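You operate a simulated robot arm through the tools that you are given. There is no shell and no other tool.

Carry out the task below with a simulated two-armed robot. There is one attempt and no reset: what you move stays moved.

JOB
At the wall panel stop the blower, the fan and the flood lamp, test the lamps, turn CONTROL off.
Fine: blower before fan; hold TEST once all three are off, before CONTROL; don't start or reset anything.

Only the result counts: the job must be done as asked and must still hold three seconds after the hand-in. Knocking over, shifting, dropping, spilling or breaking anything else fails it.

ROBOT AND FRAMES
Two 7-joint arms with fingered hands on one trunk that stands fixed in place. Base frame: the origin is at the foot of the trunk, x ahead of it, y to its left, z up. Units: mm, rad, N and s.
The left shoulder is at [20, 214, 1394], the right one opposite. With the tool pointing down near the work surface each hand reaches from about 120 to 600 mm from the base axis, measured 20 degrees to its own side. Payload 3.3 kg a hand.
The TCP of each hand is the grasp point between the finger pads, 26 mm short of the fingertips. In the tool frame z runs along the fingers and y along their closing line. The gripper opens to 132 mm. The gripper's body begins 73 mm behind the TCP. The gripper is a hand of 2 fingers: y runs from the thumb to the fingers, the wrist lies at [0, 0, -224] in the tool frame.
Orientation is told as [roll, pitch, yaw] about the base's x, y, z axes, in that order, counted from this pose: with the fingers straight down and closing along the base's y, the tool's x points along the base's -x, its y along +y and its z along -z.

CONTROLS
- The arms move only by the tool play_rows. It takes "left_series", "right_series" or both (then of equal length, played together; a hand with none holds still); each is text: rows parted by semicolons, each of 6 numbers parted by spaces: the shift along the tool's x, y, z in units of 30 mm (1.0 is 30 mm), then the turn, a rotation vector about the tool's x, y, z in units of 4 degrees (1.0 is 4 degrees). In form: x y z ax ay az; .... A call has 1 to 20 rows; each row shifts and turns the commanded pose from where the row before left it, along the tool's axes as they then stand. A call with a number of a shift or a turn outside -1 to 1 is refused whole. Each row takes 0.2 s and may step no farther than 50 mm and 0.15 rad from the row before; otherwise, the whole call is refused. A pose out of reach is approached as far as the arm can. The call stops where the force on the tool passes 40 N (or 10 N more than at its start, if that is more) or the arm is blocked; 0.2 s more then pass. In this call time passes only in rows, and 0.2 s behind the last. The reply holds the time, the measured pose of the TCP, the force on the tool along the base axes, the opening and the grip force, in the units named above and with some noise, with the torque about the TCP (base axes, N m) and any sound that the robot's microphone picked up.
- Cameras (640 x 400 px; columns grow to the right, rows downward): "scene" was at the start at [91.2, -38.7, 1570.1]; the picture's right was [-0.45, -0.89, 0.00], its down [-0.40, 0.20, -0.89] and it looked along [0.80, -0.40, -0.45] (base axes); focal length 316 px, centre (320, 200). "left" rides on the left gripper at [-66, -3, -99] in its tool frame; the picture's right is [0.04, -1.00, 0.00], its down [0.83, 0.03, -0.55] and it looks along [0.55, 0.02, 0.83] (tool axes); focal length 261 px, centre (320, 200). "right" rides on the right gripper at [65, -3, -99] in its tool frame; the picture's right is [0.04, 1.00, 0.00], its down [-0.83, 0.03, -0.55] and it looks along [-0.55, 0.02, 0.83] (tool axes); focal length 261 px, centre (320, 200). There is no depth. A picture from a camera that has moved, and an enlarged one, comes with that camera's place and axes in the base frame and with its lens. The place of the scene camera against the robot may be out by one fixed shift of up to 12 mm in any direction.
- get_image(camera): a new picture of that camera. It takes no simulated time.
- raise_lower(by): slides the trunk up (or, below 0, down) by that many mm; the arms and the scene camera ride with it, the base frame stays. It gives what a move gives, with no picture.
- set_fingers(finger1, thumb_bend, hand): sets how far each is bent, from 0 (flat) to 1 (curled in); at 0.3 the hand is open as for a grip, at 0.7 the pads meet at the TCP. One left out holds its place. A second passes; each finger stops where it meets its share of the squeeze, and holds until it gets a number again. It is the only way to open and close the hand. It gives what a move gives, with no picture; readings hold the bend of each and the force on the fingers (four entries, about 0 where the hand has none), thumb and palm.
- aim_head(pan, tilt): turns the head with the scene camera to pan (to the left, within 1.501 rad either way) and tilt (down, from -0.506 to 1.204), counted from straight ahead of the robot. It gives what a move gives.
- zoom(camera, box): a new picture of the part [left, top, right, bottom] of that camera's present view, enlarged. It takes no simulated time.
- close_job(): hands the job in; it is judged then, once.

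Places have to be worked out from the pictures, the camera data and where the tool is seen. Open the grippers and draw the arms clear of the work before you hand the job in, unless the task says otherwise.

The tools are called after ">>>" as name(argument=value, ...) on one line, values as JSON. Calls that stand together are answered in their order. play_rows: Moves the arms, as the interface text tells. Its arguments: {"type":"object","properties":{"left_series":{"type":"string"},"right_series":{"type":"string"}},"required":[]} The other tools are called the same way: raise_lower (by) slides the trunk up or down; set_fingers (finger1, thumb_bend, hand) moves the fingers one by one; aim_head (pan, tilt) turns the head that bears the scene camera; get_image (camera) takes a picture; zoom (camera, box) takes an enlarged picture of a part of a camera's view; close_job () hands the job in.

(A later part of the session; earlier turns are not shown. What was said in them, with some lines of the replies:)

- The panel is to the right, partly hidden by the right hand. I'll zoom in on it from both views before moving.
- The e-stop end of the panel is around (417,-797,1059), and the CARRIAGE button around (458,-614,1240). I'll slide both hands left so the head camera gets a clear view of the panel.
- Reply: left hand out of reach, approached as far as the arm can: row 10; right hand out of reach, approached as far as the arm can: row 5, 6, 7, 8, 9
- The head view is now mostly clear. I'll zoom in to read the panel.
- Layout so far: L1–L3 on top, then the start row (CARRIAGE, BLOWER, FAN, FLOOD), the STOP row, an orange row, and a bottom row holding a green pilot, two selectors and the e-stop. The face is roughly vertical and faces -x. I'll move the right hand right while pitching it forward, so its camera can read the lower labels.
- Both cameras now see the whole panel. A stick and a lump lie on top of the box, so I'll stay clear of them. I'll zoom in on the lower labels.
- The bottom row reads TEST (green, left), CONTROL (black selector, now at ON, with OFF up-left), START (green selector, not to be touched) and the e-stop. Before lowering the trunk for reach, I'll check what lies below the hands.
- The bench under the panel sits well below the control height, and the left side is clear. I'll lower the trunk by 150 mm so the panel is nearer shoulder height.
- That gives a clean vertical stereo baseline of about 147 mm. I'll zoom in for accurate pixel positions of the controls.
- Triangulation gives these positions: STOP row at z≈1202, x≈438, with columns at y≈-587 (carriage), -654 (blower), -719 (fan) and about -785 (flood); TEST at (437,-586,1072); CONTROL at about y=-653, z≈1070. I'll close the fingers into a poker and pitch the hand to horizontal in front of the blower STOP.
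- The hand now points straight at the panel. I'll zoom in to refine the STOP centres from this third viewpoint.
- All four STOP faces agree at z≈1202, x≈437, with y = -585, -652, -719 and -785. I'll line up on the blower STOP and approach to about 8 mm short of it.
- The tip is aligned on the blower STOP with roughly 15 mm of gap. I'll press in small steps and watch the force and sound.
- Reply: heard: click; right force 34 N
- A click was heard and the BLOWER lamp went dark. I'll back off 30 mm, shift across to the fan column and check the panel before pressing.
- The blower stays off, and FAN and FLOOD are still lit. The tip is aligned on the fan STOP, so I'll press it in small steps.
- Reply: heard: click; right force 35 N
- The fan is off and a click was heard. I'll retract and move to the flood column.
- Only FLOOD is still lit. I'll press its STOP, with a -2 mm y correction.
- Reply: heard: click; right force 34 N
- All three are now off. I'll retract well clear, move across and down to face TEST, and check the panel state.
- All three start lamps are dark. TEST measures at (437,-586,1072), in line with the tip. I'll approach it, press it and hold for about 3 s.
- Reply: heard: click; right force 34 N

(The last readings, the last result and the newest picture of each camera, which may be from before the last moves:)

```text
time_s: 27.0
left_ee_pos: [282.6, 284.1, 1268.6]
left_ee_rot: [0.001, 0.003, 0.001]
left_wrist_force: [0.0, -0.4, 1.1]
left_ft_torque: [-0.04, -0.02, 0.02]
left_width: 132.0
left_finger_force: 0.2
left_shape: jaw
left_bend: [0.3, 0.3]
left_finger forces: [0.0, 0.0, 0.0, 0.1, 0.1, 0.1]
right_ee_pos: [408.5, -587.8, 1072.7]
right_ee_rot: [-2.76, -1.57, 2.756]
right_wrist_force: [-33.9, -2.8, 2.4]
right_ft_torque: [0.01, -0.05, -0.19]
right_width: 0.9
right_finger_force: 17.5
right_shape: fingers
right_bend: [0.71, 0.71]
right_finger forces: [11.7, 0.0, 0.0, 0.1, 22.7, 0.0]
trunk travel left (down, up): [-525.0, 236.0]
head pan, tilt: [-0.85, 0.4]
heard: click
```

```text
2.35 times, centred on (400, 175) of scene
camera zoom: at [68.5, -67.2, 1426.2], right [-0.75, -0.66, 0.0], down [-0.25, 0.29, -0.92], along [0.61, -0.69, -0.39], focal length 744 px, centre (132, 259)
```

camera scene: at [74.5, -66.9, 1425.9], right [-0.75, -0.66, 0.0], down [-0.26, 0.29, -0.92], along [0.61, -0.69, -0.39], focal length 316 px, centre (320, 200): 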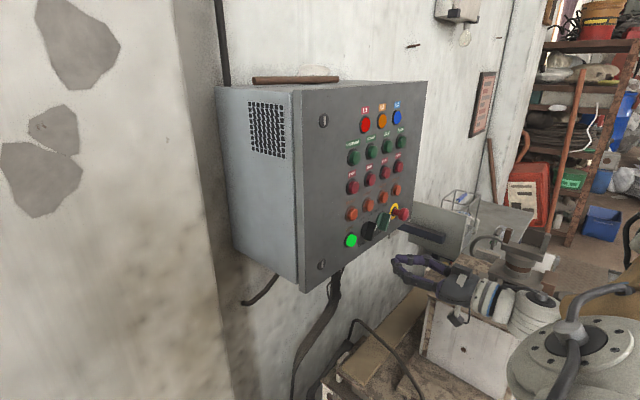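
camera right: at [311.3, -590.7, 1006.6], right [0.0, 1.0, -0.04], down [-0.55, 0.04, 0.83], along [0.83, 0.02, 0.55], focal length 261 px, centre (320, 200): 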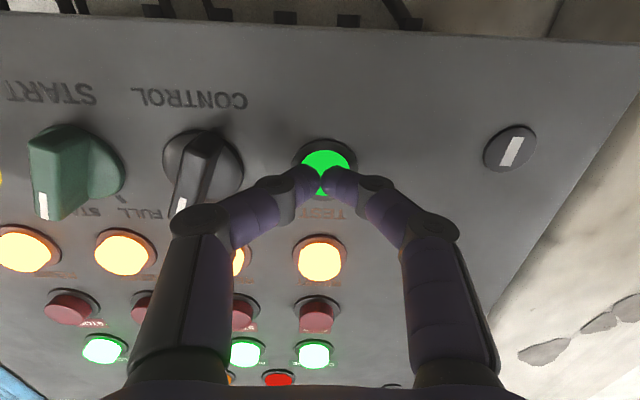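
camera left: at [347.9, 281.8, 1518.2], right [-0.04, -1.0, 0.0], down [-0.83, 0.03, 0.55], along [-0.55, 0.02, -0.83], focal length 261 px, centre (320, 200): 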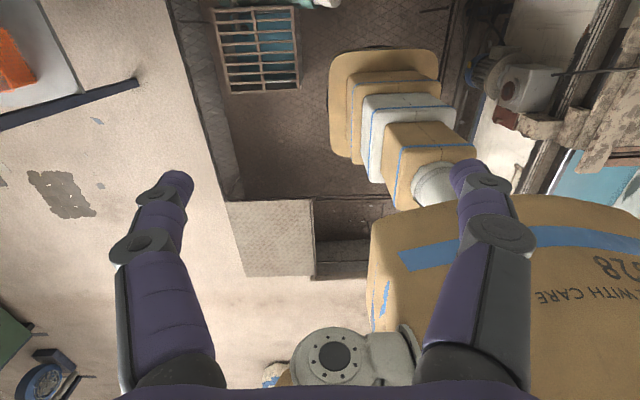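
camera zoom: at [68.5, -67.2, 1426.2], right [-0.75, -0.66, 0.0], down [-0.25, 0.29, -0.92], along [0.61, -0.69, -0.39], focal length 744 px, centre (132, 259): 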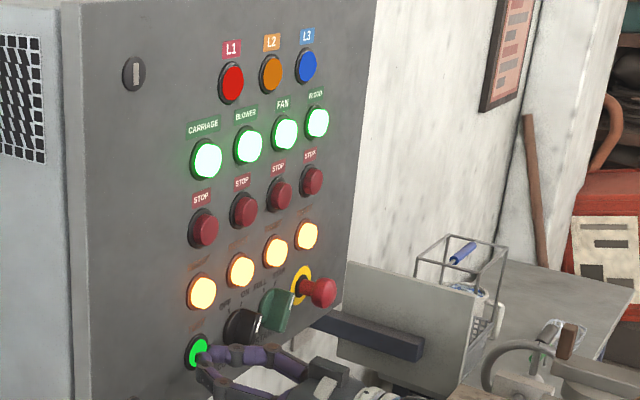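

The lamp test is active: every start and reset lamp is lit. I'll hold it for about 3 s and check again.

>>> play_rows(right_series="0 0 0 0 0 0;0 0 0 0 0 0;0 0 0 0 0 0;0 0 0 0 0 0;0 0 0 0 0 0;0 0 0 0 0 0;0 0 0 0 0 0;0 0 0 0 0 0;0 0 0 0 0 0;0 0 0 0 0 0;0 0 0 0 0 0;0 0 0 0 0 0;0 0 0 0 0 0;0 0 0 0 0 0;0 0 0 0 0 0")

>>> zoom(camera="scene", box=[330, 90, 470, 260])

```text
time_s: 30.2
left_ee_pos: [282.9, 283.8, 1269.2]
left_ee_rot: [0.0, 0.002, -0.001]
left_wrist_force: [-0.2, 0.2, 0.7]
left_ft_torque: [0.01, 0.0, 0.01]
left_width: 131.8
left_finger_force: 0.1
left_shape: jaw
left_bend: [0.3, 0.3]
left_finger forces: [0.0, 0.1, 0.1, 0.1, 0.0, 0.0]
right_ee_pos: [410.1, -587.0, 1072.4]
right_ee_rot: [2.961, -1.568, -2.962]
right_wrist_force: [-33.4, -3.1, -0.2]
right_ft_torque: [-0.04, 0.08, -0.28]
right_width: 0.9
right_finger_force: 16.6
right_shape: fingers
right_bend: [0.71, 0.71]
right_finger forces: [10.0, 0.1, 0.0, 0.0, 24.5, 0.0]
trunk travel left (down, up): [-525.0, 236.0]
head pan, tilt: [-0.85, 0.4]
```

```text
2.35 times, centred on (400, 175) of scene
camera zoom: at [69.0, -67.7, 1426.2], right [-0.75, -0.66, 0.0], down [-0.25, 0.29, -0.92], along [0.61, -0.69, -0.39], focal length 744 px, centre (132, 259)
```

zoom: 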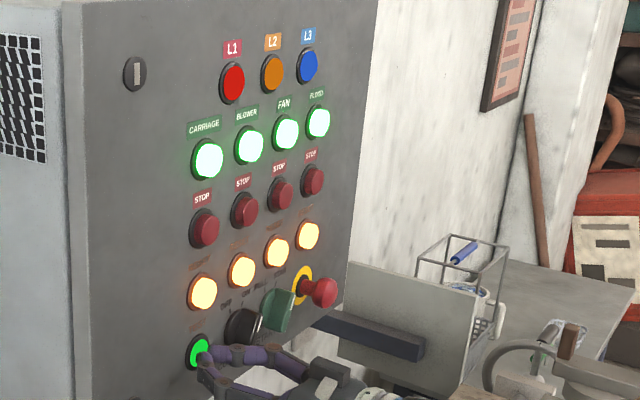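

TEST has been held for more than 3 s. I'll retract about 110 mm and move in front of CONTROL to study the knob.

>>> play_rows(right_series="0 0 -0.6 0 0 0;0 0 -0.8 0 0 0;0 0 -0.9 0 0 0;0 0 -0.9 0 0 0;0 0 -0.7 0 0 0;0 -0.733 0 0 0 0;0 -0.733 0 0 0 0;0 -0.733 0 0 0 0;0 0 0 0 0 0")

>>> zoom(camera="right", box=[200, 40, 440, 190])

>>> zoom(camera="scene", box=[330, 90, 470, 260])

>>> zoom(camera="scene", box=[340, 195, 410, 255])

```text
time_s: 32.2
left_ee_pos: [288.7, 285.1, 1267.7]
left_ee_rot: [-0.003, 0.007, -0.001]
left_wrist_force: [0.0, -0.1, 0.2]
left_ft_torque: [0.04, -0.02, 0.0]
left_width: 131.9
left_finger_force: 0.0
left_shape: jaw
left_bend: [0.3, 0.3]
left_finger forces: [0.0, 0.0, 0.0, 0.1, 0.0, 0.0]
right_ee_pos: [294.4, -651.5, 1070.7]
right_ee_rot: [2.052, -1.569, -2.054]
right_wrist_force: [-0.5, -0.4, -0.4]
right_ft_torque: [-0.02, -0.03, -0.01]
right_width: 1.3
right_finger_force: 0.1
right_shape: fingers
right_bend: [0.7, 0.7]
right_finger forces: [0.1, 0.1, 0.0, 0.0, 0.0, 0.1]
trunk travel left (down, up): [-525.0, 236.0]
head pan, tilt: [-0.85, 0.4]
```

```text
2.67 times, centred on (320, 115) of right
camera zoom: at [196.3, -653.9, 1004.7], right [0.0, 1.0, -0.04], down [-0.55, 0.03, 0.83], along [0.83, 0.02, 0.55], focal length 695 px, centre (320, 427)
```

zoom: 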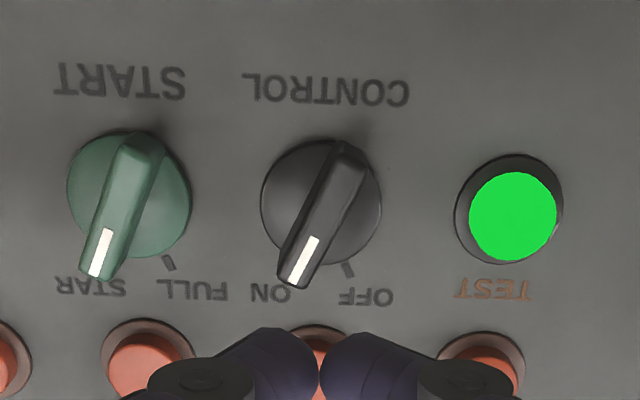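

```text
2.35 times, centred on (400, 175) of scene
camera zoom: at [74.6, -66.5, 1425.9], right [-0.75, -0.66, 0.0], down [-0.26, 0.29, -0.92], along [0.61, -0.69, -0.39], focal length 744 px, centre (132, 259)
```

zoom: 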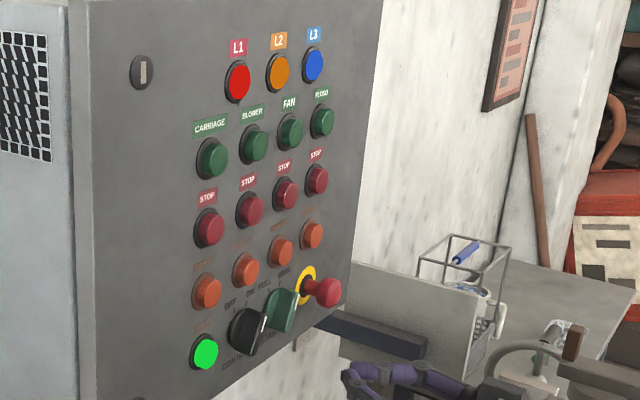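

```text
6.67 times, centred on (375, 225) of scene
camera zoom: at [74.6, -66.5, 1425.9], right [-0.75, -0.66, 0.0], down [-0.26, 0.29, -0.92], along [0.61, -0.69, -0.39], focal length 2108 px, centre (-47, 33)
```

zoom: 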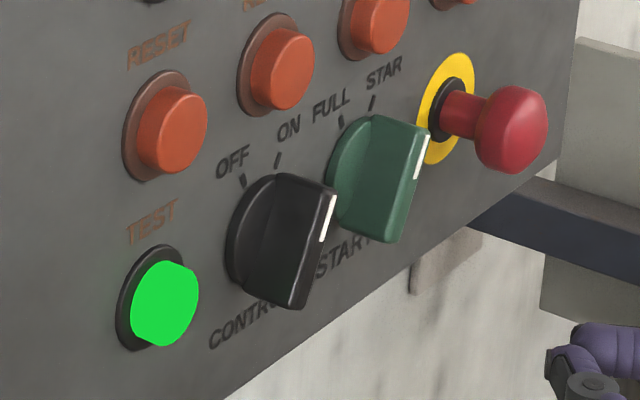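

All lamps returned to normal and everything stays off. The CONTROL handle is centred at (-652,1072) in y-z, with its front edge at x≈417, and is tilted about 21° toward -y (ON); OFF is about 43° counter-clockwise. I'll open the fingers slightly and roll the hand +22° to straddle the handle.

>>> set_fingers(hand="right", finger1=0.6, thumb_bend=0.6)

>>> play_rows(right_series="0 0 0 0 0 0.9;0 0 0 0 0 0.9;0 0 0 0 0 0.9;0 0 0 0 0 0.9;0 0 0 0 0 0.9;0 0 0 0 0 0.9;0 0 0.8 0 0 0;0 0 0.8 0 0 0;0 0 0.6 0 0 0;0 0 0 0 0 0")

>>> get_image(camera="right")

>>> zoom(camera="right", box=[220, 80, 420, 230])

>>> zoom(camera="scene", box=[330, 170, 450, 270])

```text
time_s: 33.2
left_ee_pos: [288.7, 284.2, 1268.3]
left_ee_rot: [-0.001, 0.007, 0.001]
left_wrist_force: [0.4, 0.4, 0.3]
left_ft_torque: [-0.02, -0.01, 0.01]
left_width: 132.1
left_finger_force: 0.0
left_shape: jaw
left_bend: [0.3, 0.3]
left_finger forces: [0.0, 0.0, 0.0, 0.0, 0.1, 0.0]
right_ee_pos: [293.9, -650.4, 1070.7]
right_ee_rot: [1.276, -1.57, -1.278]
right_wrist_force: [0.3, -0.9, 0.0]
right_ft_torque: [0.04, 0.03, 0.01]
right_width: 32.4
right_finger_force: 0.1
right_shape: fingers
right_bend: [0.6, 0.6]
right_finger forces: [0.0, 0.0, 0.0, 0.0, 0.1, 0.0]
trunk travel left (down, up): [-525.0, 236.0]
head pan, tilt: [-0.85, 0.4]
```

```text
time_s: 35.4
left_ee_pos: [289.2, 282.7, 1268.3]
left_ee_rot: [0.001, 0.009, -0.002]
left_wrist_force: [0.3, 0.0, -0.9]
left_ft_torque: [-0.01, 0.01, 0.03]
left_width: 131.9
left_finger_force: 0.1
left_shape: jaw
left_bend: [0.3, 0.3]
left_finger forces: [0.0, 0.0, 0.1, 0.0, 0.0, 0.0]
right_ee_pos: [361.1, -651.1, 1069.0]
right_ee_rot: [1.572, -1.193, -1.572]
right_wrist_force: [-1.2, -0.1, -0.7]
right_ft_torque: [0.0, -0.02, 0.02]
right_width: 32.3
right_finger_force: 0.1
right_shape: fingers
right_bend: [0.6, 0.6]
right_finger forces: [0.0, 0.1, 0.0, 0.0, 0.1, 0.1]
trunk travel left (down, up): [-525.0, 236.0]
head pan, tilt: [-0.85, 0.4]
```

```text
taken
camera right: at [263.8, -629.6, 1006.9], right [0.0, 0.94, 0.33], down [-0.55, -0.27, 0.79], along [0.83, -0.18, 0.52], focal length 261 px, centre (320, 200)
```

right: 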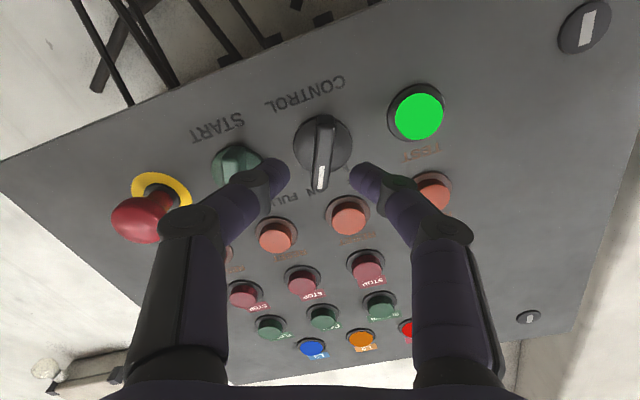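

```text
2.67 times, centred on (320, 155) of right
camera zoom: at [263.8, -629.6, 1006.9], right [0.0, 0.94, 0.33], down [-0.55, -0.27, 0.79], along [0.83, -0.18, 0.52], focal length 695 px, centre (320, 320)
```

zoom: 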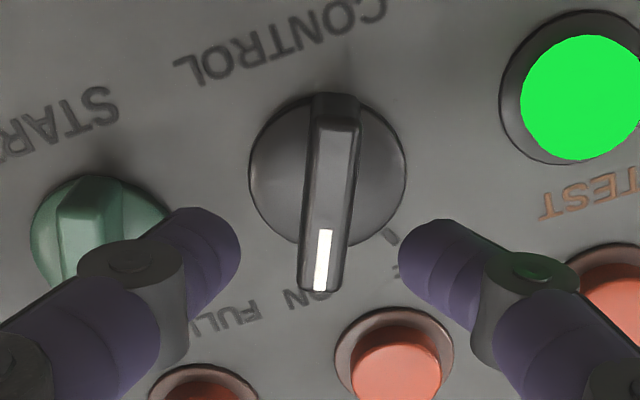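

```text
4.00 times, centred on (390, 220) of scene
camera zoom: at [74.5, -66.9, 1425.9], right [-0.75, -0.66, 0.0], down [-0.26, 0.29, -0.92], along [0.61, -0.69, -0.39], focal length 1265 px, centre (40, 120)
```

zoom: 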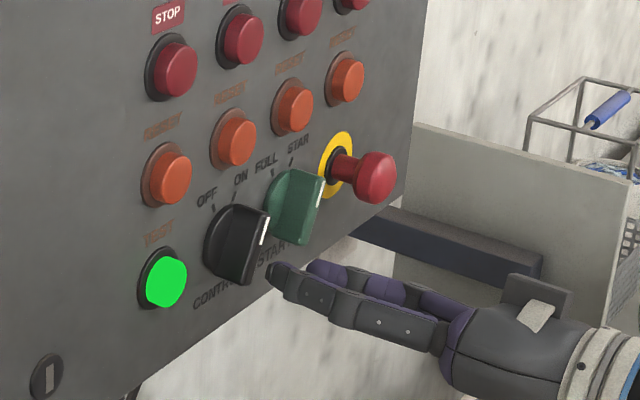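

The handle lies along the finger plane and is centred between the fingers. I'll advance about 40 mm so the tips straddle it.

>>> play_rows(right_series="-0.09 0.02 0.4 0 0 0;0 0 0.4 0 0 0;0 0 0.3 0 0 0;0 0 0.2 0 0 0;0 0 0 0 0 0")

>>> zoom(camera="right", box=[220, 80, 420, 230])

>>> zoom(camera="scene", box=[330, 170, 450, 270])

```text
time_s: 36.6
left_ee_pos: [288.8, 284.3, 1268.1]
left_ee_rot: [0.0, 0.009, 0.0]
left_wrist_force: [1.0, 0.1, 0.5]
left_ft_torque: [0.03, 0.03, -0.01]
left_width: 131.7
left_finger_force: 0.1
left_shape: jaw
left_bend: [0.3, 0.3]
left_finger forces: [0.0, 0.1, 0.1, 0.0, 0.1, 0.1]
right_ee_pos: [399.6, -652.2, 1071.9]
right_ee_rot: [1.572, -1.194, -1.573]
right_wrist_force: [-0.2, 0.1, 0.2]
right_ft_torque: [0.0, 0.0, 0.02]
right_width: 32.7
right_finger_force: 0.1
right_shape: fingers
right_bend: [0.6, 0.6]
right_finger forces: [0.0, 0.0, 0.0, 0.0, 0.0, 0.0]
trunk travel left (down, up): [-525.0, 236.0]
head pan, tilt: [-0.85, 0.4]
```

```text
2.67 times, centred on (320, 155) of right
camera zoom: at [302.7, -631.1, 1010.1], right [0.0, 0.94, 0.33], down [-0.55, -0.27, 0.79], along [0.83, -0.18, 0.52], focal length 695 px, centre (320, 320)
```

zoom: 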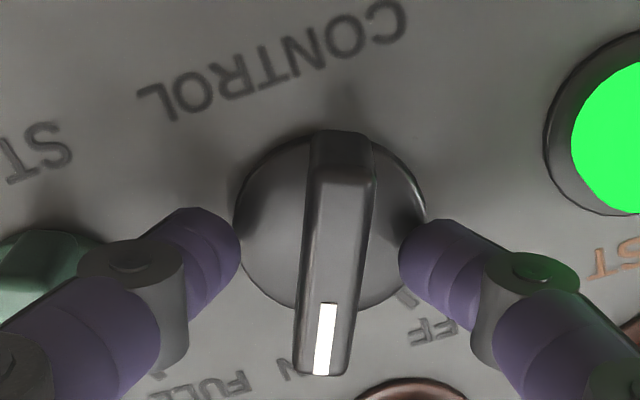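

```text
4.00 times, centred on (390, 220) of scene
camera zoom: at [74.7, -66.9, 1425.9], right [-0.75, -0.66, 0.0], down [-0.26, 0.29, -0.92], along [0.61, -0.69, -0.39], focal length 1265 px, centre (40, 120)
```

zoom: 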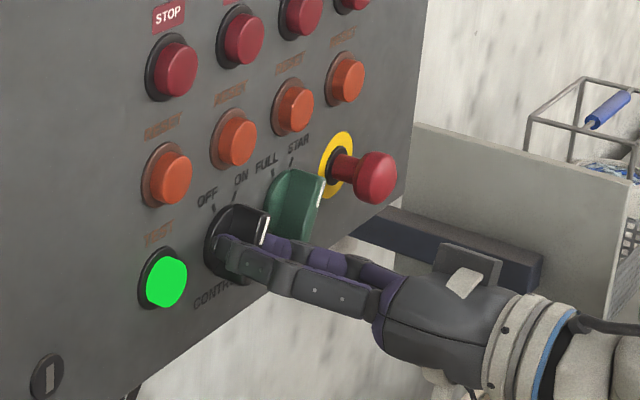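

The fingers straddle the handle without contact. I'll go 3 mm deeper and close them gently.

>>> play_rows(right_series="0 0 0.1 0 0 0")

>>> set_fingers(hand="right", finger1=0.68, thumb_bend=0.68)

>>> zoom(camera="right", box=[220, 80, 420, 230])

```text
time_s: 37.0
left_ee_pos: [288.1, 285.1, 1269.4]
left_ee_rot: [-0.001, 0.006, 0.001]
left_wrist_force: [0.3, -0.1, -0.5]
left_ft_torque: [-0.01, 0.0, -0.02]
left_width: 132.0
left_finger_force: 0.1
left_shape: jaw
left_bend: [0.3, 0.3]
left_finger forces: [0.0, 0.1, 0.1, 0.0, 0.0, 0.0]
right_ee_pos: [403.4, -653.4, 1072.4]
right_ee_rot: [1.571, -1.194, -1.572]
right_wrist_force: [0.2, -0.5, -0.1]
right_ft_torque: [0.03, 0.02, 0.02]
right_width: 32.5
right_finger_force: 0.1
right_shape: fingers
right_bend: [0.6, 0.6]
right_finger forces: [0.4, 0.1, 0.0, 0.0, 0.1, 0.1]
trunk travel left (down, up): [-525.0, 236.0]
head pan, tilt: [-0.85, 0.4]
```

```text
time_s: 38.0
left_ee_pos: [288.2, 285.0, 1268.5]
left_ee_rot: [-0.001, 0.009, 0.001]
left_wrist_force: [0.6, 0.6, 0.0]
left_ft_torque: [0.0, 0.0, 0.02]
left_width: 131.7
left_finger_force: 0.1
left_shape: jaw
left_bend: [0.3, 0.3]
left_finger forces: [0.0, 0.1, 0.0, 0.0, 0.1, 0.1]
right_ee_pos: [403.1, -651.1, 1073.1]
right_ee_rot: [1.571, -1.193, -1.573]
right_wrist_force: [1.9, 4.1, 1.6]
right_ft_torque: [-0.03, -0.03, 0.14]
right_width: 19.6
right_finger_force: 2.7
right_shape: fingers
right_bend: [0.61, 0.68]
right_finger forces: [5.3, 0.0, 0.0, 0.0, 0.5, 0.0]
trunk travel left (down, up): [-525.0, 236.0]
head pan, tilt: [-0.85, 0.4]
```

```text
2.67 times, centred on (320, 155) of right
camera zoom: at [305.5, -630.5, 1010.9], right [0.0, 0.94, 0.33], down [-0.55, -0.27, 0.79], along [0.83, -0.18, 0.52], focal length 695 px, centre (320, 320)
```

zoom: 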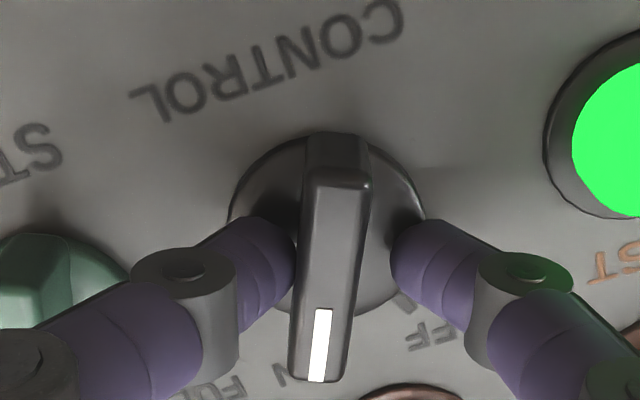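

Finger1 stopped at 0.61 short of the handle, and its force first appeared on the 3 mm advance, so its tip is likely rubbing the disc. I'll back off 5 mm and close again.

>>> play_rows(right_series="0 0 -0.16 0 0 0;0 0 0 0 0 0")

>>> set_fingers(hand="right", finger1=0.68, thumb_bend=0.68)

>>> zoom(camera="right", box=[220, 80, 420, 230])

>>> zoom(camera="scene", box=[330, 170, 450, 270])

```text
time_s: 38.6
left_ee_pos: [286.9, 286.0, 1268.1]
left_ee_rot: [-0.004, 0.009, 0.001]
left_wrist_force: [-0.6, 0.5, 0.4]
left_ft_torque: [-0.03, 0.0, -0.02]
left_width: 131.9
left_finger_force: 0.0
left_shape: jaw
left_bend: [0.3, 0.3]
left_finger forces: [0.0, 0.0, 0.0, 0.0, 0.0, 0.0]
right_ee_pos: [398.3, -652.5, 1072.9]
right_ee_rot: [1.57, -1.195, -1.573]
right_wrist_force: [0.4, 1.1, 0.9]
right_ft_torque: [-0.02, -0.02, 0.05]
right_width: 12.0
right_finger_force: 1.3
right_shape: fingers
right_bend: [0.65, 0.68]
right_finger forces: [1.6, 0.1, 0.2, 0.0, 0.2, 0.0]
trunk travel left (down, up): [-525.0, 236.0]
head pan, tilt: [-0.85, 0.4]
```

```text
time_s: 39.6
left_ee_pos: [288.1, 284.3, 1266.8]
left_ee_rot: [-0.003, 0.006, 0.001]
left_wrist_force: [0.2, 0.1, 0.4]
left_ft_torque: [-0.01, -0.03, 0.0]
left_width: 132.1
left_finger_force: 0.0
left_shape: jaw
left_bend: [0.3, 0.3]
left_finger forces: [0.1, 0.0, 0.1, 0.0, 0.0, 0.0]
right_ee_pos: [398.5, -653.6, 1072.7]
right_ee_rot: [1.571, -1.194, -1.572]
right_wrist_force: [-0.1, 1.0, 0.9]
right_ft_torque: [-0.01, -0.01, 0.02]
right_width: 11.7
right_finger_force: 0.9
right_shape: fingers
right_bend: [0.66, 0.68]
right_finger forces: [1.5, 0.0, 0.0, 0.0, 0.3, 0.0]
trunk travel left (down, up): [-525.0, 236.0]
head pan, tilt: [-0.85, 0.4]
```

```text
2.67 times, centred on (320, 155) of right
camera zoom: at [300.8, -631.4, 1010.9], right [0.0, 0.94, 0.33], down [-0.55, -0.27, 0.79], along [0.83, -0.18, 0.52], focal length 695 px, centre (320, 320)
```

zoom: 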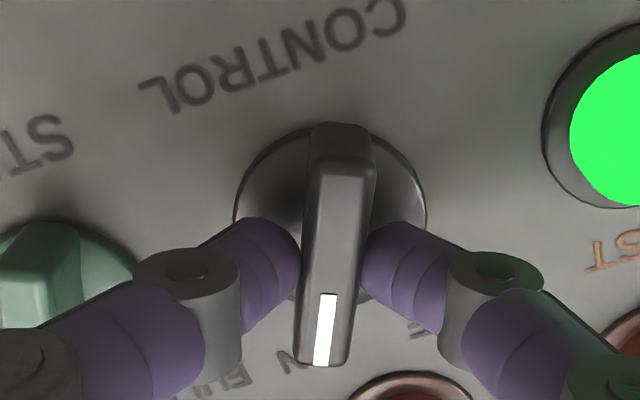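

```text
4.00 times, centred on (390, 220) of scene
camera zoom: at [74.8, -66.6, 1425.9], right [-0.75, -0.66, 0.0], down [-0.26, 0.29, -0.92], along [0.61, -0.69, -0.39], focal length 1265 px, centre (40, 120)
```

zoom: 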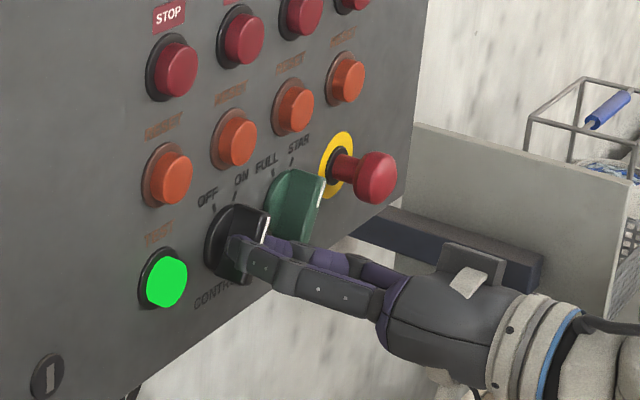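

Both fingertips now lie against the handle. I'll tighten the grip, then turn counter-clockwise about 24° first and check.

>>> set_fingers(hand="right", finger1=0.7, thumb_bend=0.7)

>>> play_rows(right_series="0 0 0 0 0 -1;0 0 0 0 0 -1;0 0 0 0 0 -1;0 0 0 0 0 -1;0 0 0 0 0 -1;0 0 0 0 0 -1")

>>> zoom(camera="right", box=[220, 80, 420, 230])

>>> zoom(camera="scene", box=[330, 170, 450, 270])

```text
time_s: 40.6
left_ee_pos: [288.8, 285.1, 1268.9]
left_ee_rot: [-0.002, 0.011, -0.001]
left_wrist_force: [0.2, -0.4, 0.7]
left_ft_torque: [0.03, -0.01, 0.02]
left_width: 132.1
left_finger_force: 0.1
left_shape: jaw
left_bend: [0.3, 0.3]
left_finger forces: [0.0, 0.0, 0.0, 0.0, 0.0, 0.0]
right_ee_pos: [398.4, -652.9, 1072.6]
right_ee_rot: [1.572, -1.194, -1.573]
right_wrist_force: [0.6, 0.2, 0.6]
right_ft_torque: [0.02, -0.01, 0.0]
right_width: 10.3
right_finger_force: 1.8
right_shape: fingers
right_bend: [0.66, 0.69]
right_finger forces: [2.8, 0.0, 0.1, 0.1, 1.6, 0.0]
trunk travel left (down, up): [-525.0, 236.0]
head pan, tilt: [-0.85, 0.4]
```

```text
time_s: 42.0
left_ee_pos: [288.0, 284.6, 1268.5]
left_ee_rot: [-0.002, 0.007, -0.001]
left_wrist_force: [0.5, 0.1, 0.9]
left_ft_torque: [0.01, 0.02, 0.02]
left_width: 132.0
left_finger_force: 0.0
left_shape: jaw
left_bend: [0.3, 0.3]
left_finger forces: [0.0, 0.1, 0.0, 0.0, 0.0, 0.0]
right_ee_pos: [398.8, -652.8, 1074.4]
right_ee_rot: [-1.569, -1.526, 1.567]
right_wrist_force: [0.4, 1.7, 0.3]
right_ft_torque: [-0.01, 0.01, 0.04]
right_width: 10.7
right_finger_force: 3.5
right_shape: fingers
right_bend: [0.66, 0.69]
right_finger forces: [3.8, 0.0, 0.0, 0.0, 2.1, 0.0]
trunk travel left (down, up): [-525.0, 236.0]
head pan, tilt: [-0.85, 0.4]
```

```text
2.67 times, centred on (320, 155) of right
camera zoom: at [301.1, -658.8, 1008.6], right [0.0, 1.0, -0.08], down [-0.55, 0.07, 0.83], along [0.83, 0.04, 0.55], focal length 695 px, centre (320, 320)
```

zoom: 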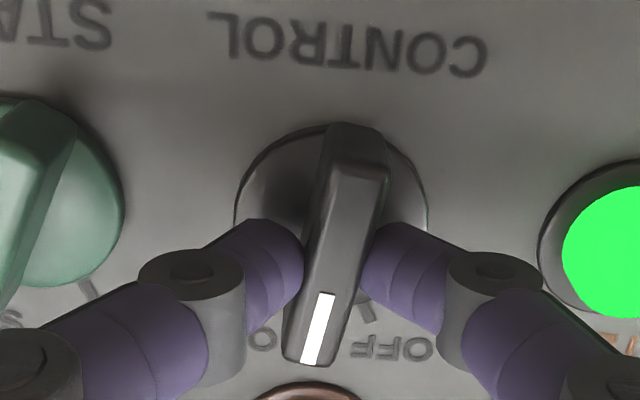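

```text
4.00 times, centred on (390, 220) of scene
camera zoom: at [74.7, -66.6, 1425.9], right [-0.75, -0.66, 0.0], down [-0.26, 0.29, -0.92], along [0.61, -0.69, -0.39], focal length 1265 px, centre (40, 120)
```

zoom: 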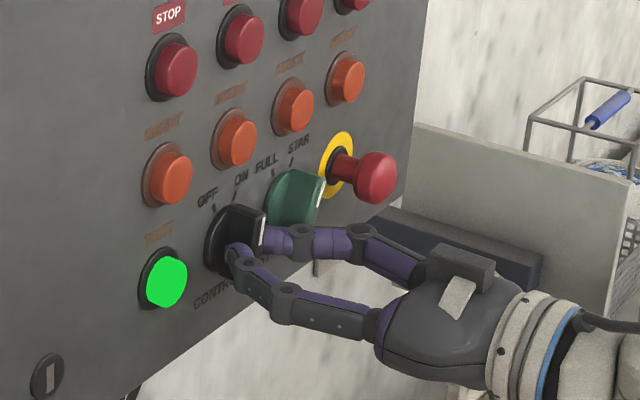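

The handle is following with some slip, having turned about 14–18°. I'll tighten slightly and keep turning.

>>> set_fingers(hand="right", finger1=0.74, thumb_bend=0.74)

>>> play_rows(right_series="0 0 0 0 0 -1;0 0 0 0 0 -1;0 0 0 0 0 -1;0 0 0 0 0 -1;0 0 0 0 0 -1;0 0 0 0 0 -1")

>>> zoom(camera="right", box=[220, 80, 420, 230])

>>> zoom(camera="scene", box=[330, 170, 450, 270])

```text
time_s: 43.0
left_ee_pos: [289.9, 285.0, 1268.7]
left_ee_rot: [-0.002, 0.008, 0.0]
left_wrist_force: [0.0, 0.2, 0.0]
left_ft_torque: [0.0, 0.01, -0.01]
left_width: 131.7
left_finger_force: 0.1
left_shape: jaw
left_bend: [0.3, 0.3]
left_finger forces: [0.0, 0.1, 0.0, 0.0, 0.0, 0.0]
right_ee_pos: [399.8, -653.5, 1073.8]
right_ee_rot: [-1.57, -1.529, 1.565]
right_wrist_force: [3.5, -0.6, 1.0]
right_ft_torque: [0.05, -0.03, -0.03]
right_width: 9.0
right_finger_force: 7.0
right_shape: fingers
right_bend: [0.7, 0.69]
right_finger forces: [6.6, 0.0, 0.0, 0.0, 7.3, 0.0]
trunk travel left (down, up): [-525.0, 236.0]
head pan, tilt: [-0.85, 0.4]
```

```text
time_s: 44.4
left_ee_pos: [289.3, 284.7, 1267.8]
left_ee_rot: [-0.003, 0.009, 0.001]
left_wrist_force: [1.0, -0.3, 0.9]
left_ft_torque: [-0.02, 0.0, 0.01]
left_width: 132.0
left_finger_force: 0.1
left_shape: jaw
left_bend: [0.3, 0.3]
left_finger forces: [0.1, 0.1, 0.0, 0.0, 0.1, 0.1]
right_ee_pos: [399.3, -651.7, 1075.4]
right_ee_rot: [-1.573, -1.109, 1.571]
right_wrist_force: [4.5, -0.8, 3.4]
right_ft_torque: [0.07, -0.08, -0.01]
right_width: 9.1
right_finger_force: 6.7
right_shape: fingers
right_bend: [0.7, 0.68]
right_finger forces: [6.0, 0.0, 0.0, 0.0, 7.9, 0.0]
trunk travel left (down, up): [-525.0, 236.0]
head pan, tilt: [-0.85, 0.4]
```

```text
2.67 times, centred on (320, 155) of right
camera zoom: at [301.6, -684.6, 1016.7], right [0.0, 0.88, -0.48], down [-0.55, 0.4, 0.73], along [0.83, 0.26, 0.48], focal length 695 px, centre (320, 320)
```

zoom: 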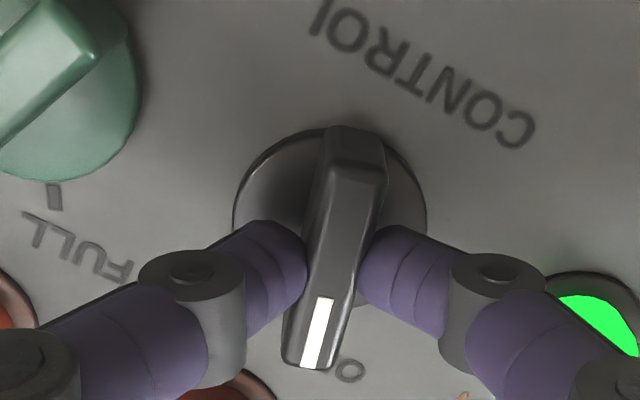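

```text
4.00 times, centred on (390, 220) of scene
camera zoom: at [75.2, -66.6, 1425.9], right [-0.75, -0.66, 0.0], down [-0.26, 0.29, -0.92], along [0.61, -0.69, -0.39], focal length 1265 px, centre (40, 120)
```

zoom: 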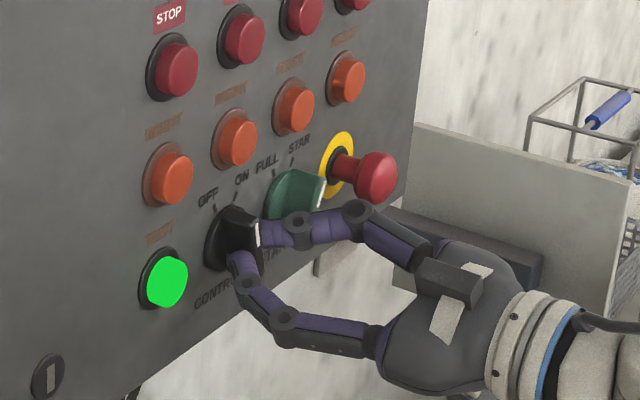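

The handle is now near the OFF mark, but I haven't heard a click yet. I'll turn another 16° or so.

>>> play_rows(right_series="0 0 0 0 0 -1;0 0 0 0 0 -1;0 0 0 0 0 -1;0 0 0 0 0 -1")

>>> zoom(camera="right", box=[220, 80, 420, 230])

>>> zoom(camera="scene", box=[330, 170, 450, 270])

```text
time_s: 45.4
left_ee_pos: [288.6, 284.0, 1268.0]
left_ee_rot: [-0.002, 0.007, 0.001]
left_wrist_force: [-0.2, 1.6, 0.0]
left_ft_torque: [-0.03, 0.01, -0.01]
left_width: 131.8
left_finger_force: 0.1
left_shape: jaw
left_bend: [0.3, 0.3]
left_finger forces: [0.1, 0.0, 0.0, 0.0, 0.0, 0.1]
right_ee_pos: [399.6, -652.8, 1074.3]
right_ee_rot: [-1.57, -0.83, 1.569]
right_wrist_force: [1.7, 1.5, 4.0]
right_ft_torque: [0.1, -0.08, 0.03]
right_width: 9.5
right_finger_force: 9.1
right_shape: fingers
right_bend: [0.71, 0.68]
right_finger forces: [9.1, 0.0, 0.0, 0.0, 9.4, 0.1]
trunk travel left (down, up): [-525.0, 236.0]
head pan, tilt: [-0.85, 0.4]
```

```text
2.67 times, centred on (320, 155) of right
camera zoom: at [301.7, -699.1, 1028.0], right [0.0, 0.71, -0.7], down [-0.55, 0.59, 0.59], along [0.83, 0.39, 0.39], focal length 695 px, centre (320, 320)
```

zoom: 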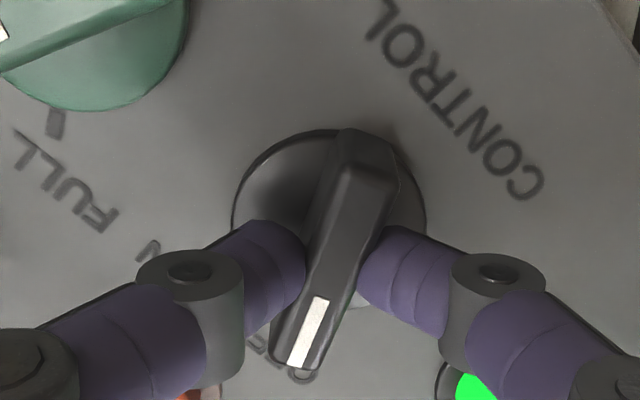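

```text
4.00 times, centred on (390, 220) of scene
camera zoom: at [74.8, -66.2, 1425.9], right [-0.75, -0.66, 0.0], down [-0.26, 0.29, -0.92], along [0.61, -0.69, -0.39], focal length 1265 px, centre (40, 120)
```

zoom: 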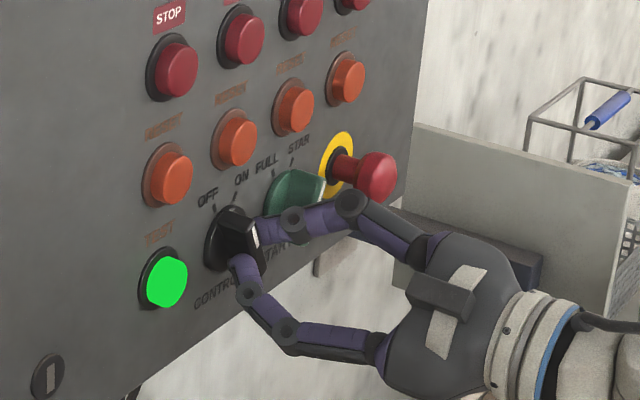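

The handle's motion has tapered off relative to the hand, which suggests it reached the OFF stop. I'll release it, back straight out and inspect.

>>> set_fingers(hand="right", finger1=0.6, thumb_bend=0.6)

>>> play_rows(right_series="0 0 -0.7 0 0 0;0 0 -0.8 0 0 0;0 0 -0.8 0 0 0;0 0 -0.8 0 0 0;0 0 0 0 0 0.9;0 0 0 0 0 0.9;0 0 0 0 0 0.9;0 0 0 0 0 0.9;0 0 0 0 0 0.9;0 0 0 0 0 0.9;0 0 0 0 0 0.9;0 0 0 0 0 0.9;0 0 0 0 0 0.9;0 0 0 0 0 0.9;0 0 0 0 0 0.9;0 0 0 0 0 0.7")

>>> zoom(camera="right", box=[200, 40, 440, 190])

>>> zoom(camera="scene", box=[340, 195, 410, 255])

>>> zoom(camera="scene", box=[330, 90, 470, 260])

```text
time_s: 46.4
left_ee_pos: [288.5, 285.1, 1268.4]
left_ee_rot: [-0.002, 0.005, 0.001]
left_wrist_force: [0.4, -0.4, 0.6]
left_ft_torque: [-0.01, -0.02, 0.03]
left_width: 131.9
left_finger_force: 0.1
left_shape: jaw
left_bend: [0.3, 0.3]
left_finger forces: [0.1, 0.1, 0.0, 0.0, 0.1, 0.0]
right_ee_pos: [399.1, -652.2, 1073.8]
right_ee_rot: [-1.57, -0.83, 1.568]
right_wrist_force: [-0.4, 0.1, 0.2]
right_ft_torque: [0.0, 0.01, -0.01]
right_width: 32.4
right_finger_force: 0.0
right_shape: fingers
right_bend: [0.6, 0.6]
right_finger forces: [0.0, 0.1, 0.0, 0.0, 0.0, 0.0]
trunk travel left (down, up): [-525.0, 236.0]
head pan, tilt: [-0.85, 0.4]
```

```text
time_s: 49.8
left_ee_pos: [288.4, 284.3, 1268.7]
left_ee_rot: [-0.002, 0.006, 0.0]
left_wrist_force: [-0.1, 0.4, -0.2]
left_ft_torque: [-0.02, -0.02, -0.04]
left_width: 132.2
left_finger_force: 0.1
left_shape: jaw
left_bend: [0.3, 0.3]
left_finger forces: [0.0, 0.0, 0.0, 0.0, 0.0, 0.0]
right_ee_pos: [306.6, -650.8, 1074.4]
right_ee_rot: [1.56, -1.568, -1.56]
right_wrist_force: [-0.2, -0.1, 0.2]
right_ft_torque: [0.01, 0.03, -0.02]
right_width: 32.3
right_finger_force: 0.0
right_shape: fingers
right_bend: [0.6, 0.6]
right_finger forces: [0.1, 0.0, 0.0, 0.1, 0.0, 0.1]
trunk travel left (down, up): [-525.0, 236.0]
head pan, tilt: [-0.85, 0.4]
```

```text
2.67 times, centred on (320, 115) of right
camera zoom: at [208.1, -654.7, 1007.6], right [0.0, 1.0, -0.04], down [-0.55, 0.03, 0.83], along [0.83, 0.02, 0.55], focal length 695 px, centre (320, 427)
```

zoom: 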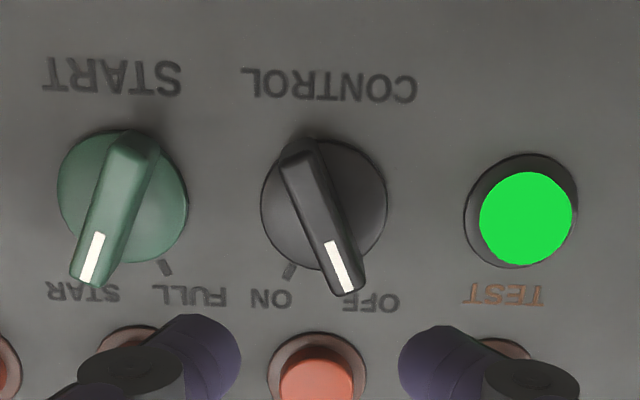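

```text
6.67 times, centred on (375, 225) of scene
camera zoom: at [74.8, -66.9, 1425.9], right [-0.75, -0.66, 0.0], down [-0.26, 0.29, -0.92], along [0.61, -0.69, -0.39], focal length 2108 px, centre (-47, 33)
```

zoom: 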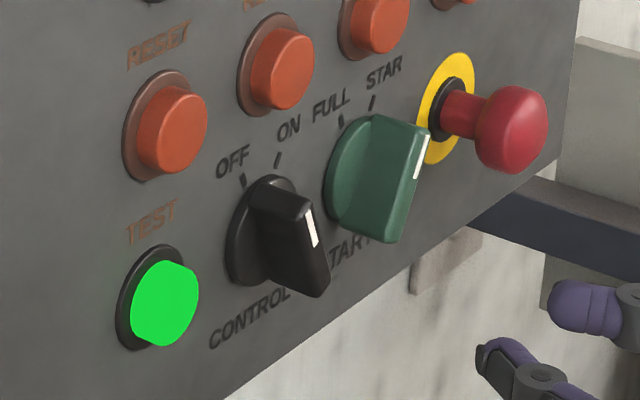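

```text
2.35 times, centred on (400, 175) of scene
camera zoom: at [74.8, -66.9, 1425.9], right [-0.75, -0.66, 0.0], down [-0.26, 0.29, -0.92], along [0.61, -0.69, -0.39], focal length 744 px, centre (132, 259)
```

zoom: 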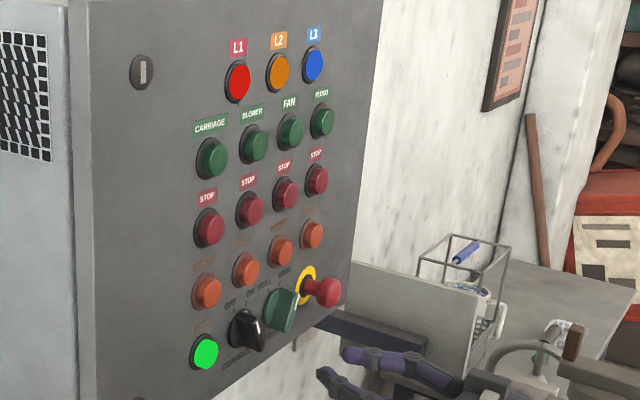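

CONTROL now points at OFF: its mark is +22.6° from vertical, against about -22° before and an OFF tick at about 21.6°. All start lamps are dark, and START is still at STAR. I'll retract the right arm and open the hand.

>>> play_rows(right_series="0 0 -0.8 0 0 0;0 0 -0.8 0 0 0;0 0 -0.8 0 0 0;0 0 -0.6 0 0 0;0 0 0 0 0 0")

>>> set_fingers(hand="right", finger1=0.3, thumb_bend=0.3)

>>> get_image(camera="scene")

>>> get_image(camera="right")

>>> zoom(camera="scene", box=[330, 90, 440, 260])

```text
time_s: 51.0
left_ee_pos: [288.1, 283.9, 1267.8]
left_ee_rot: [-0.001, 0.007, 0.0]
left_wrist_force: [-0.7, 0.2, -1.1]
left_ft_torque: [-0.01, 0.0, -0.03]
left_width: 131.8
left_finger_force: 0.1
left_shape: jaw
left_bend: [0.3, 0.3]
left_finger forces: [0.0, 0.0, 0.0, 0.0, 0.1, 0.0]
right_ee_pos: [221.0, -652.6, 1081.3]
right_ee_rot: [0.212, -1.568, -0.218]
right_wrist_force: [0.0, 0.4, 1.0]
right_ft_torque: [0.02, 0.0, 0.0]
right_width: 32.6
right_finger_force: 0.1
right_shape: fingers
right_bend: [0.6, 0.6]
right_finger forces: [0.0, 0.0, 0.1, 0.1, 0.1, 0.0]
right hand out of reach, approached as far as the arm can: row 4
trunk travel left (down, up): [-525.0, 236.0]
head pan, tilt: [-0.85, 0.4]
```

```text
time_s: 52.0
left_ee_pos: [287.5, 284.6, 1267.5]
left_ee_rot: [-0.001, 0.007, 0.0]
left_wrist_force: [0.3, 0.2, 0.7]
left_ft_torque: [-0.01, 0.01, 0.01]
left_width: 132.0
left_finger_force: 0.1
left_shape: jaw
left_bend: [0.3, 0.3]
left_finger forces: [0.0, 0.0, 0.0, 0.0, 0.0, 0.1]
right_ee_pos: [220.2, -651.6, 1082.6]
right_ee_rot: [0.113, -1.567, -0.115]
right_wrist_force: [-0.3, -1.0, 0.0]
right_ft_torque: [-0.01, 0.04, 0.01]
right_width: 133.0
right_finger_force: 0.1
right_shape: fingers
right_bend: [0.3, 0.3]
right_finger forces: [0.0, 0.0, 0.0, 0.0, 0.0, 0.0]
trunk travel left (down, up): [-525.0, 236.0]
head pan, tilt: [-0.85, 0.4]
```

```text
taken
camera scene: at [74.7, -66.9, 1425.9], right [-0.75, -0.66, 0.0], down [-0.26, 0.29, -0.92], along [0.61, -0.69, -0.39], focal length 316 px, centre (320, 200)
```

scene: 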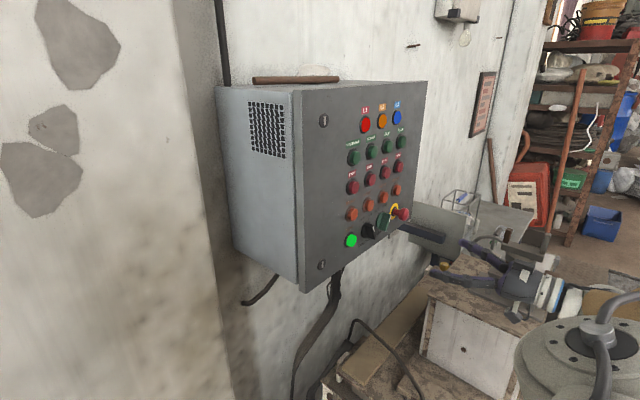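

```text
taken
camera right: at [122.2, -654.0, 1016.7], right [0.0, 1.0, -0.04], down [-0.55, 0.04, 0.83], along [0.83, 0.02, 0.55], focal length 261 px, centre (320, 200)
```

right: 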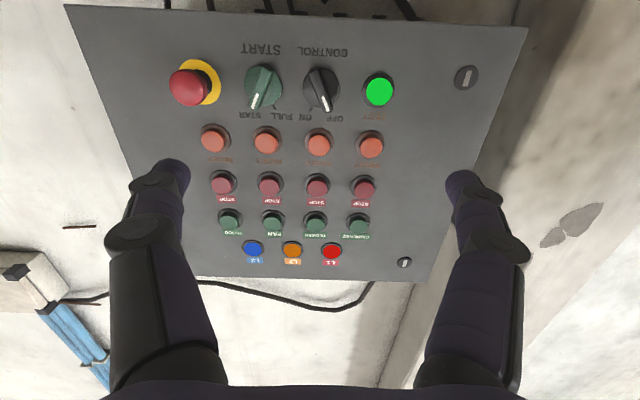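

```text
2.35 times, centred on (385, 175) of scene
camera zoom: at [74.7, -66.9, 1425.9], right [-0.75, -0.66, 0.0], down [-0.26, 0.29, -0.92], along [0.61, -0.69, -0.39], focal length 744 px, centre (167, 259)
```

zoom: 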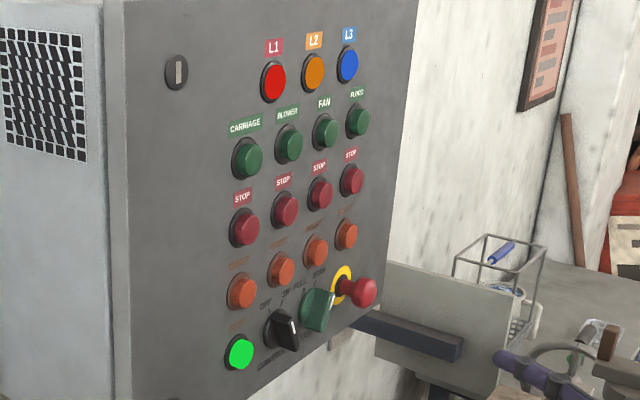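

Blower, fan and flood are off, the lamp test was held after all three, CONTROL is at OFF, and nothing else has moved. Both hands are open and about 190 mm or more clear of the panel, so I'll hand the job in.

>>> close_job()

```text
The job is handed in.
```

The panel job is done and handed in. The hand-in gave no verdict, so this is what I saw at the panel:

1. **Stops:** I stopped the blower first, then the fan, then the flood lamp. Each press gave a click and its lamp went dark.
2. **Lamp test:** With all three off, I held TEST for more than 3 seconds. All the start and reset lamps lit, then went out again on release.
3. **CONTROL:** I turned it from ON to OFF. There was no click, but the handle lines up with the OFF mark and stayed there after I let go.

I started and reset nothing. The START selector is still at STAR, and the emergency stop was not touched. I saw nothing knocked or shifted, and both hands are open and clear of the panel.
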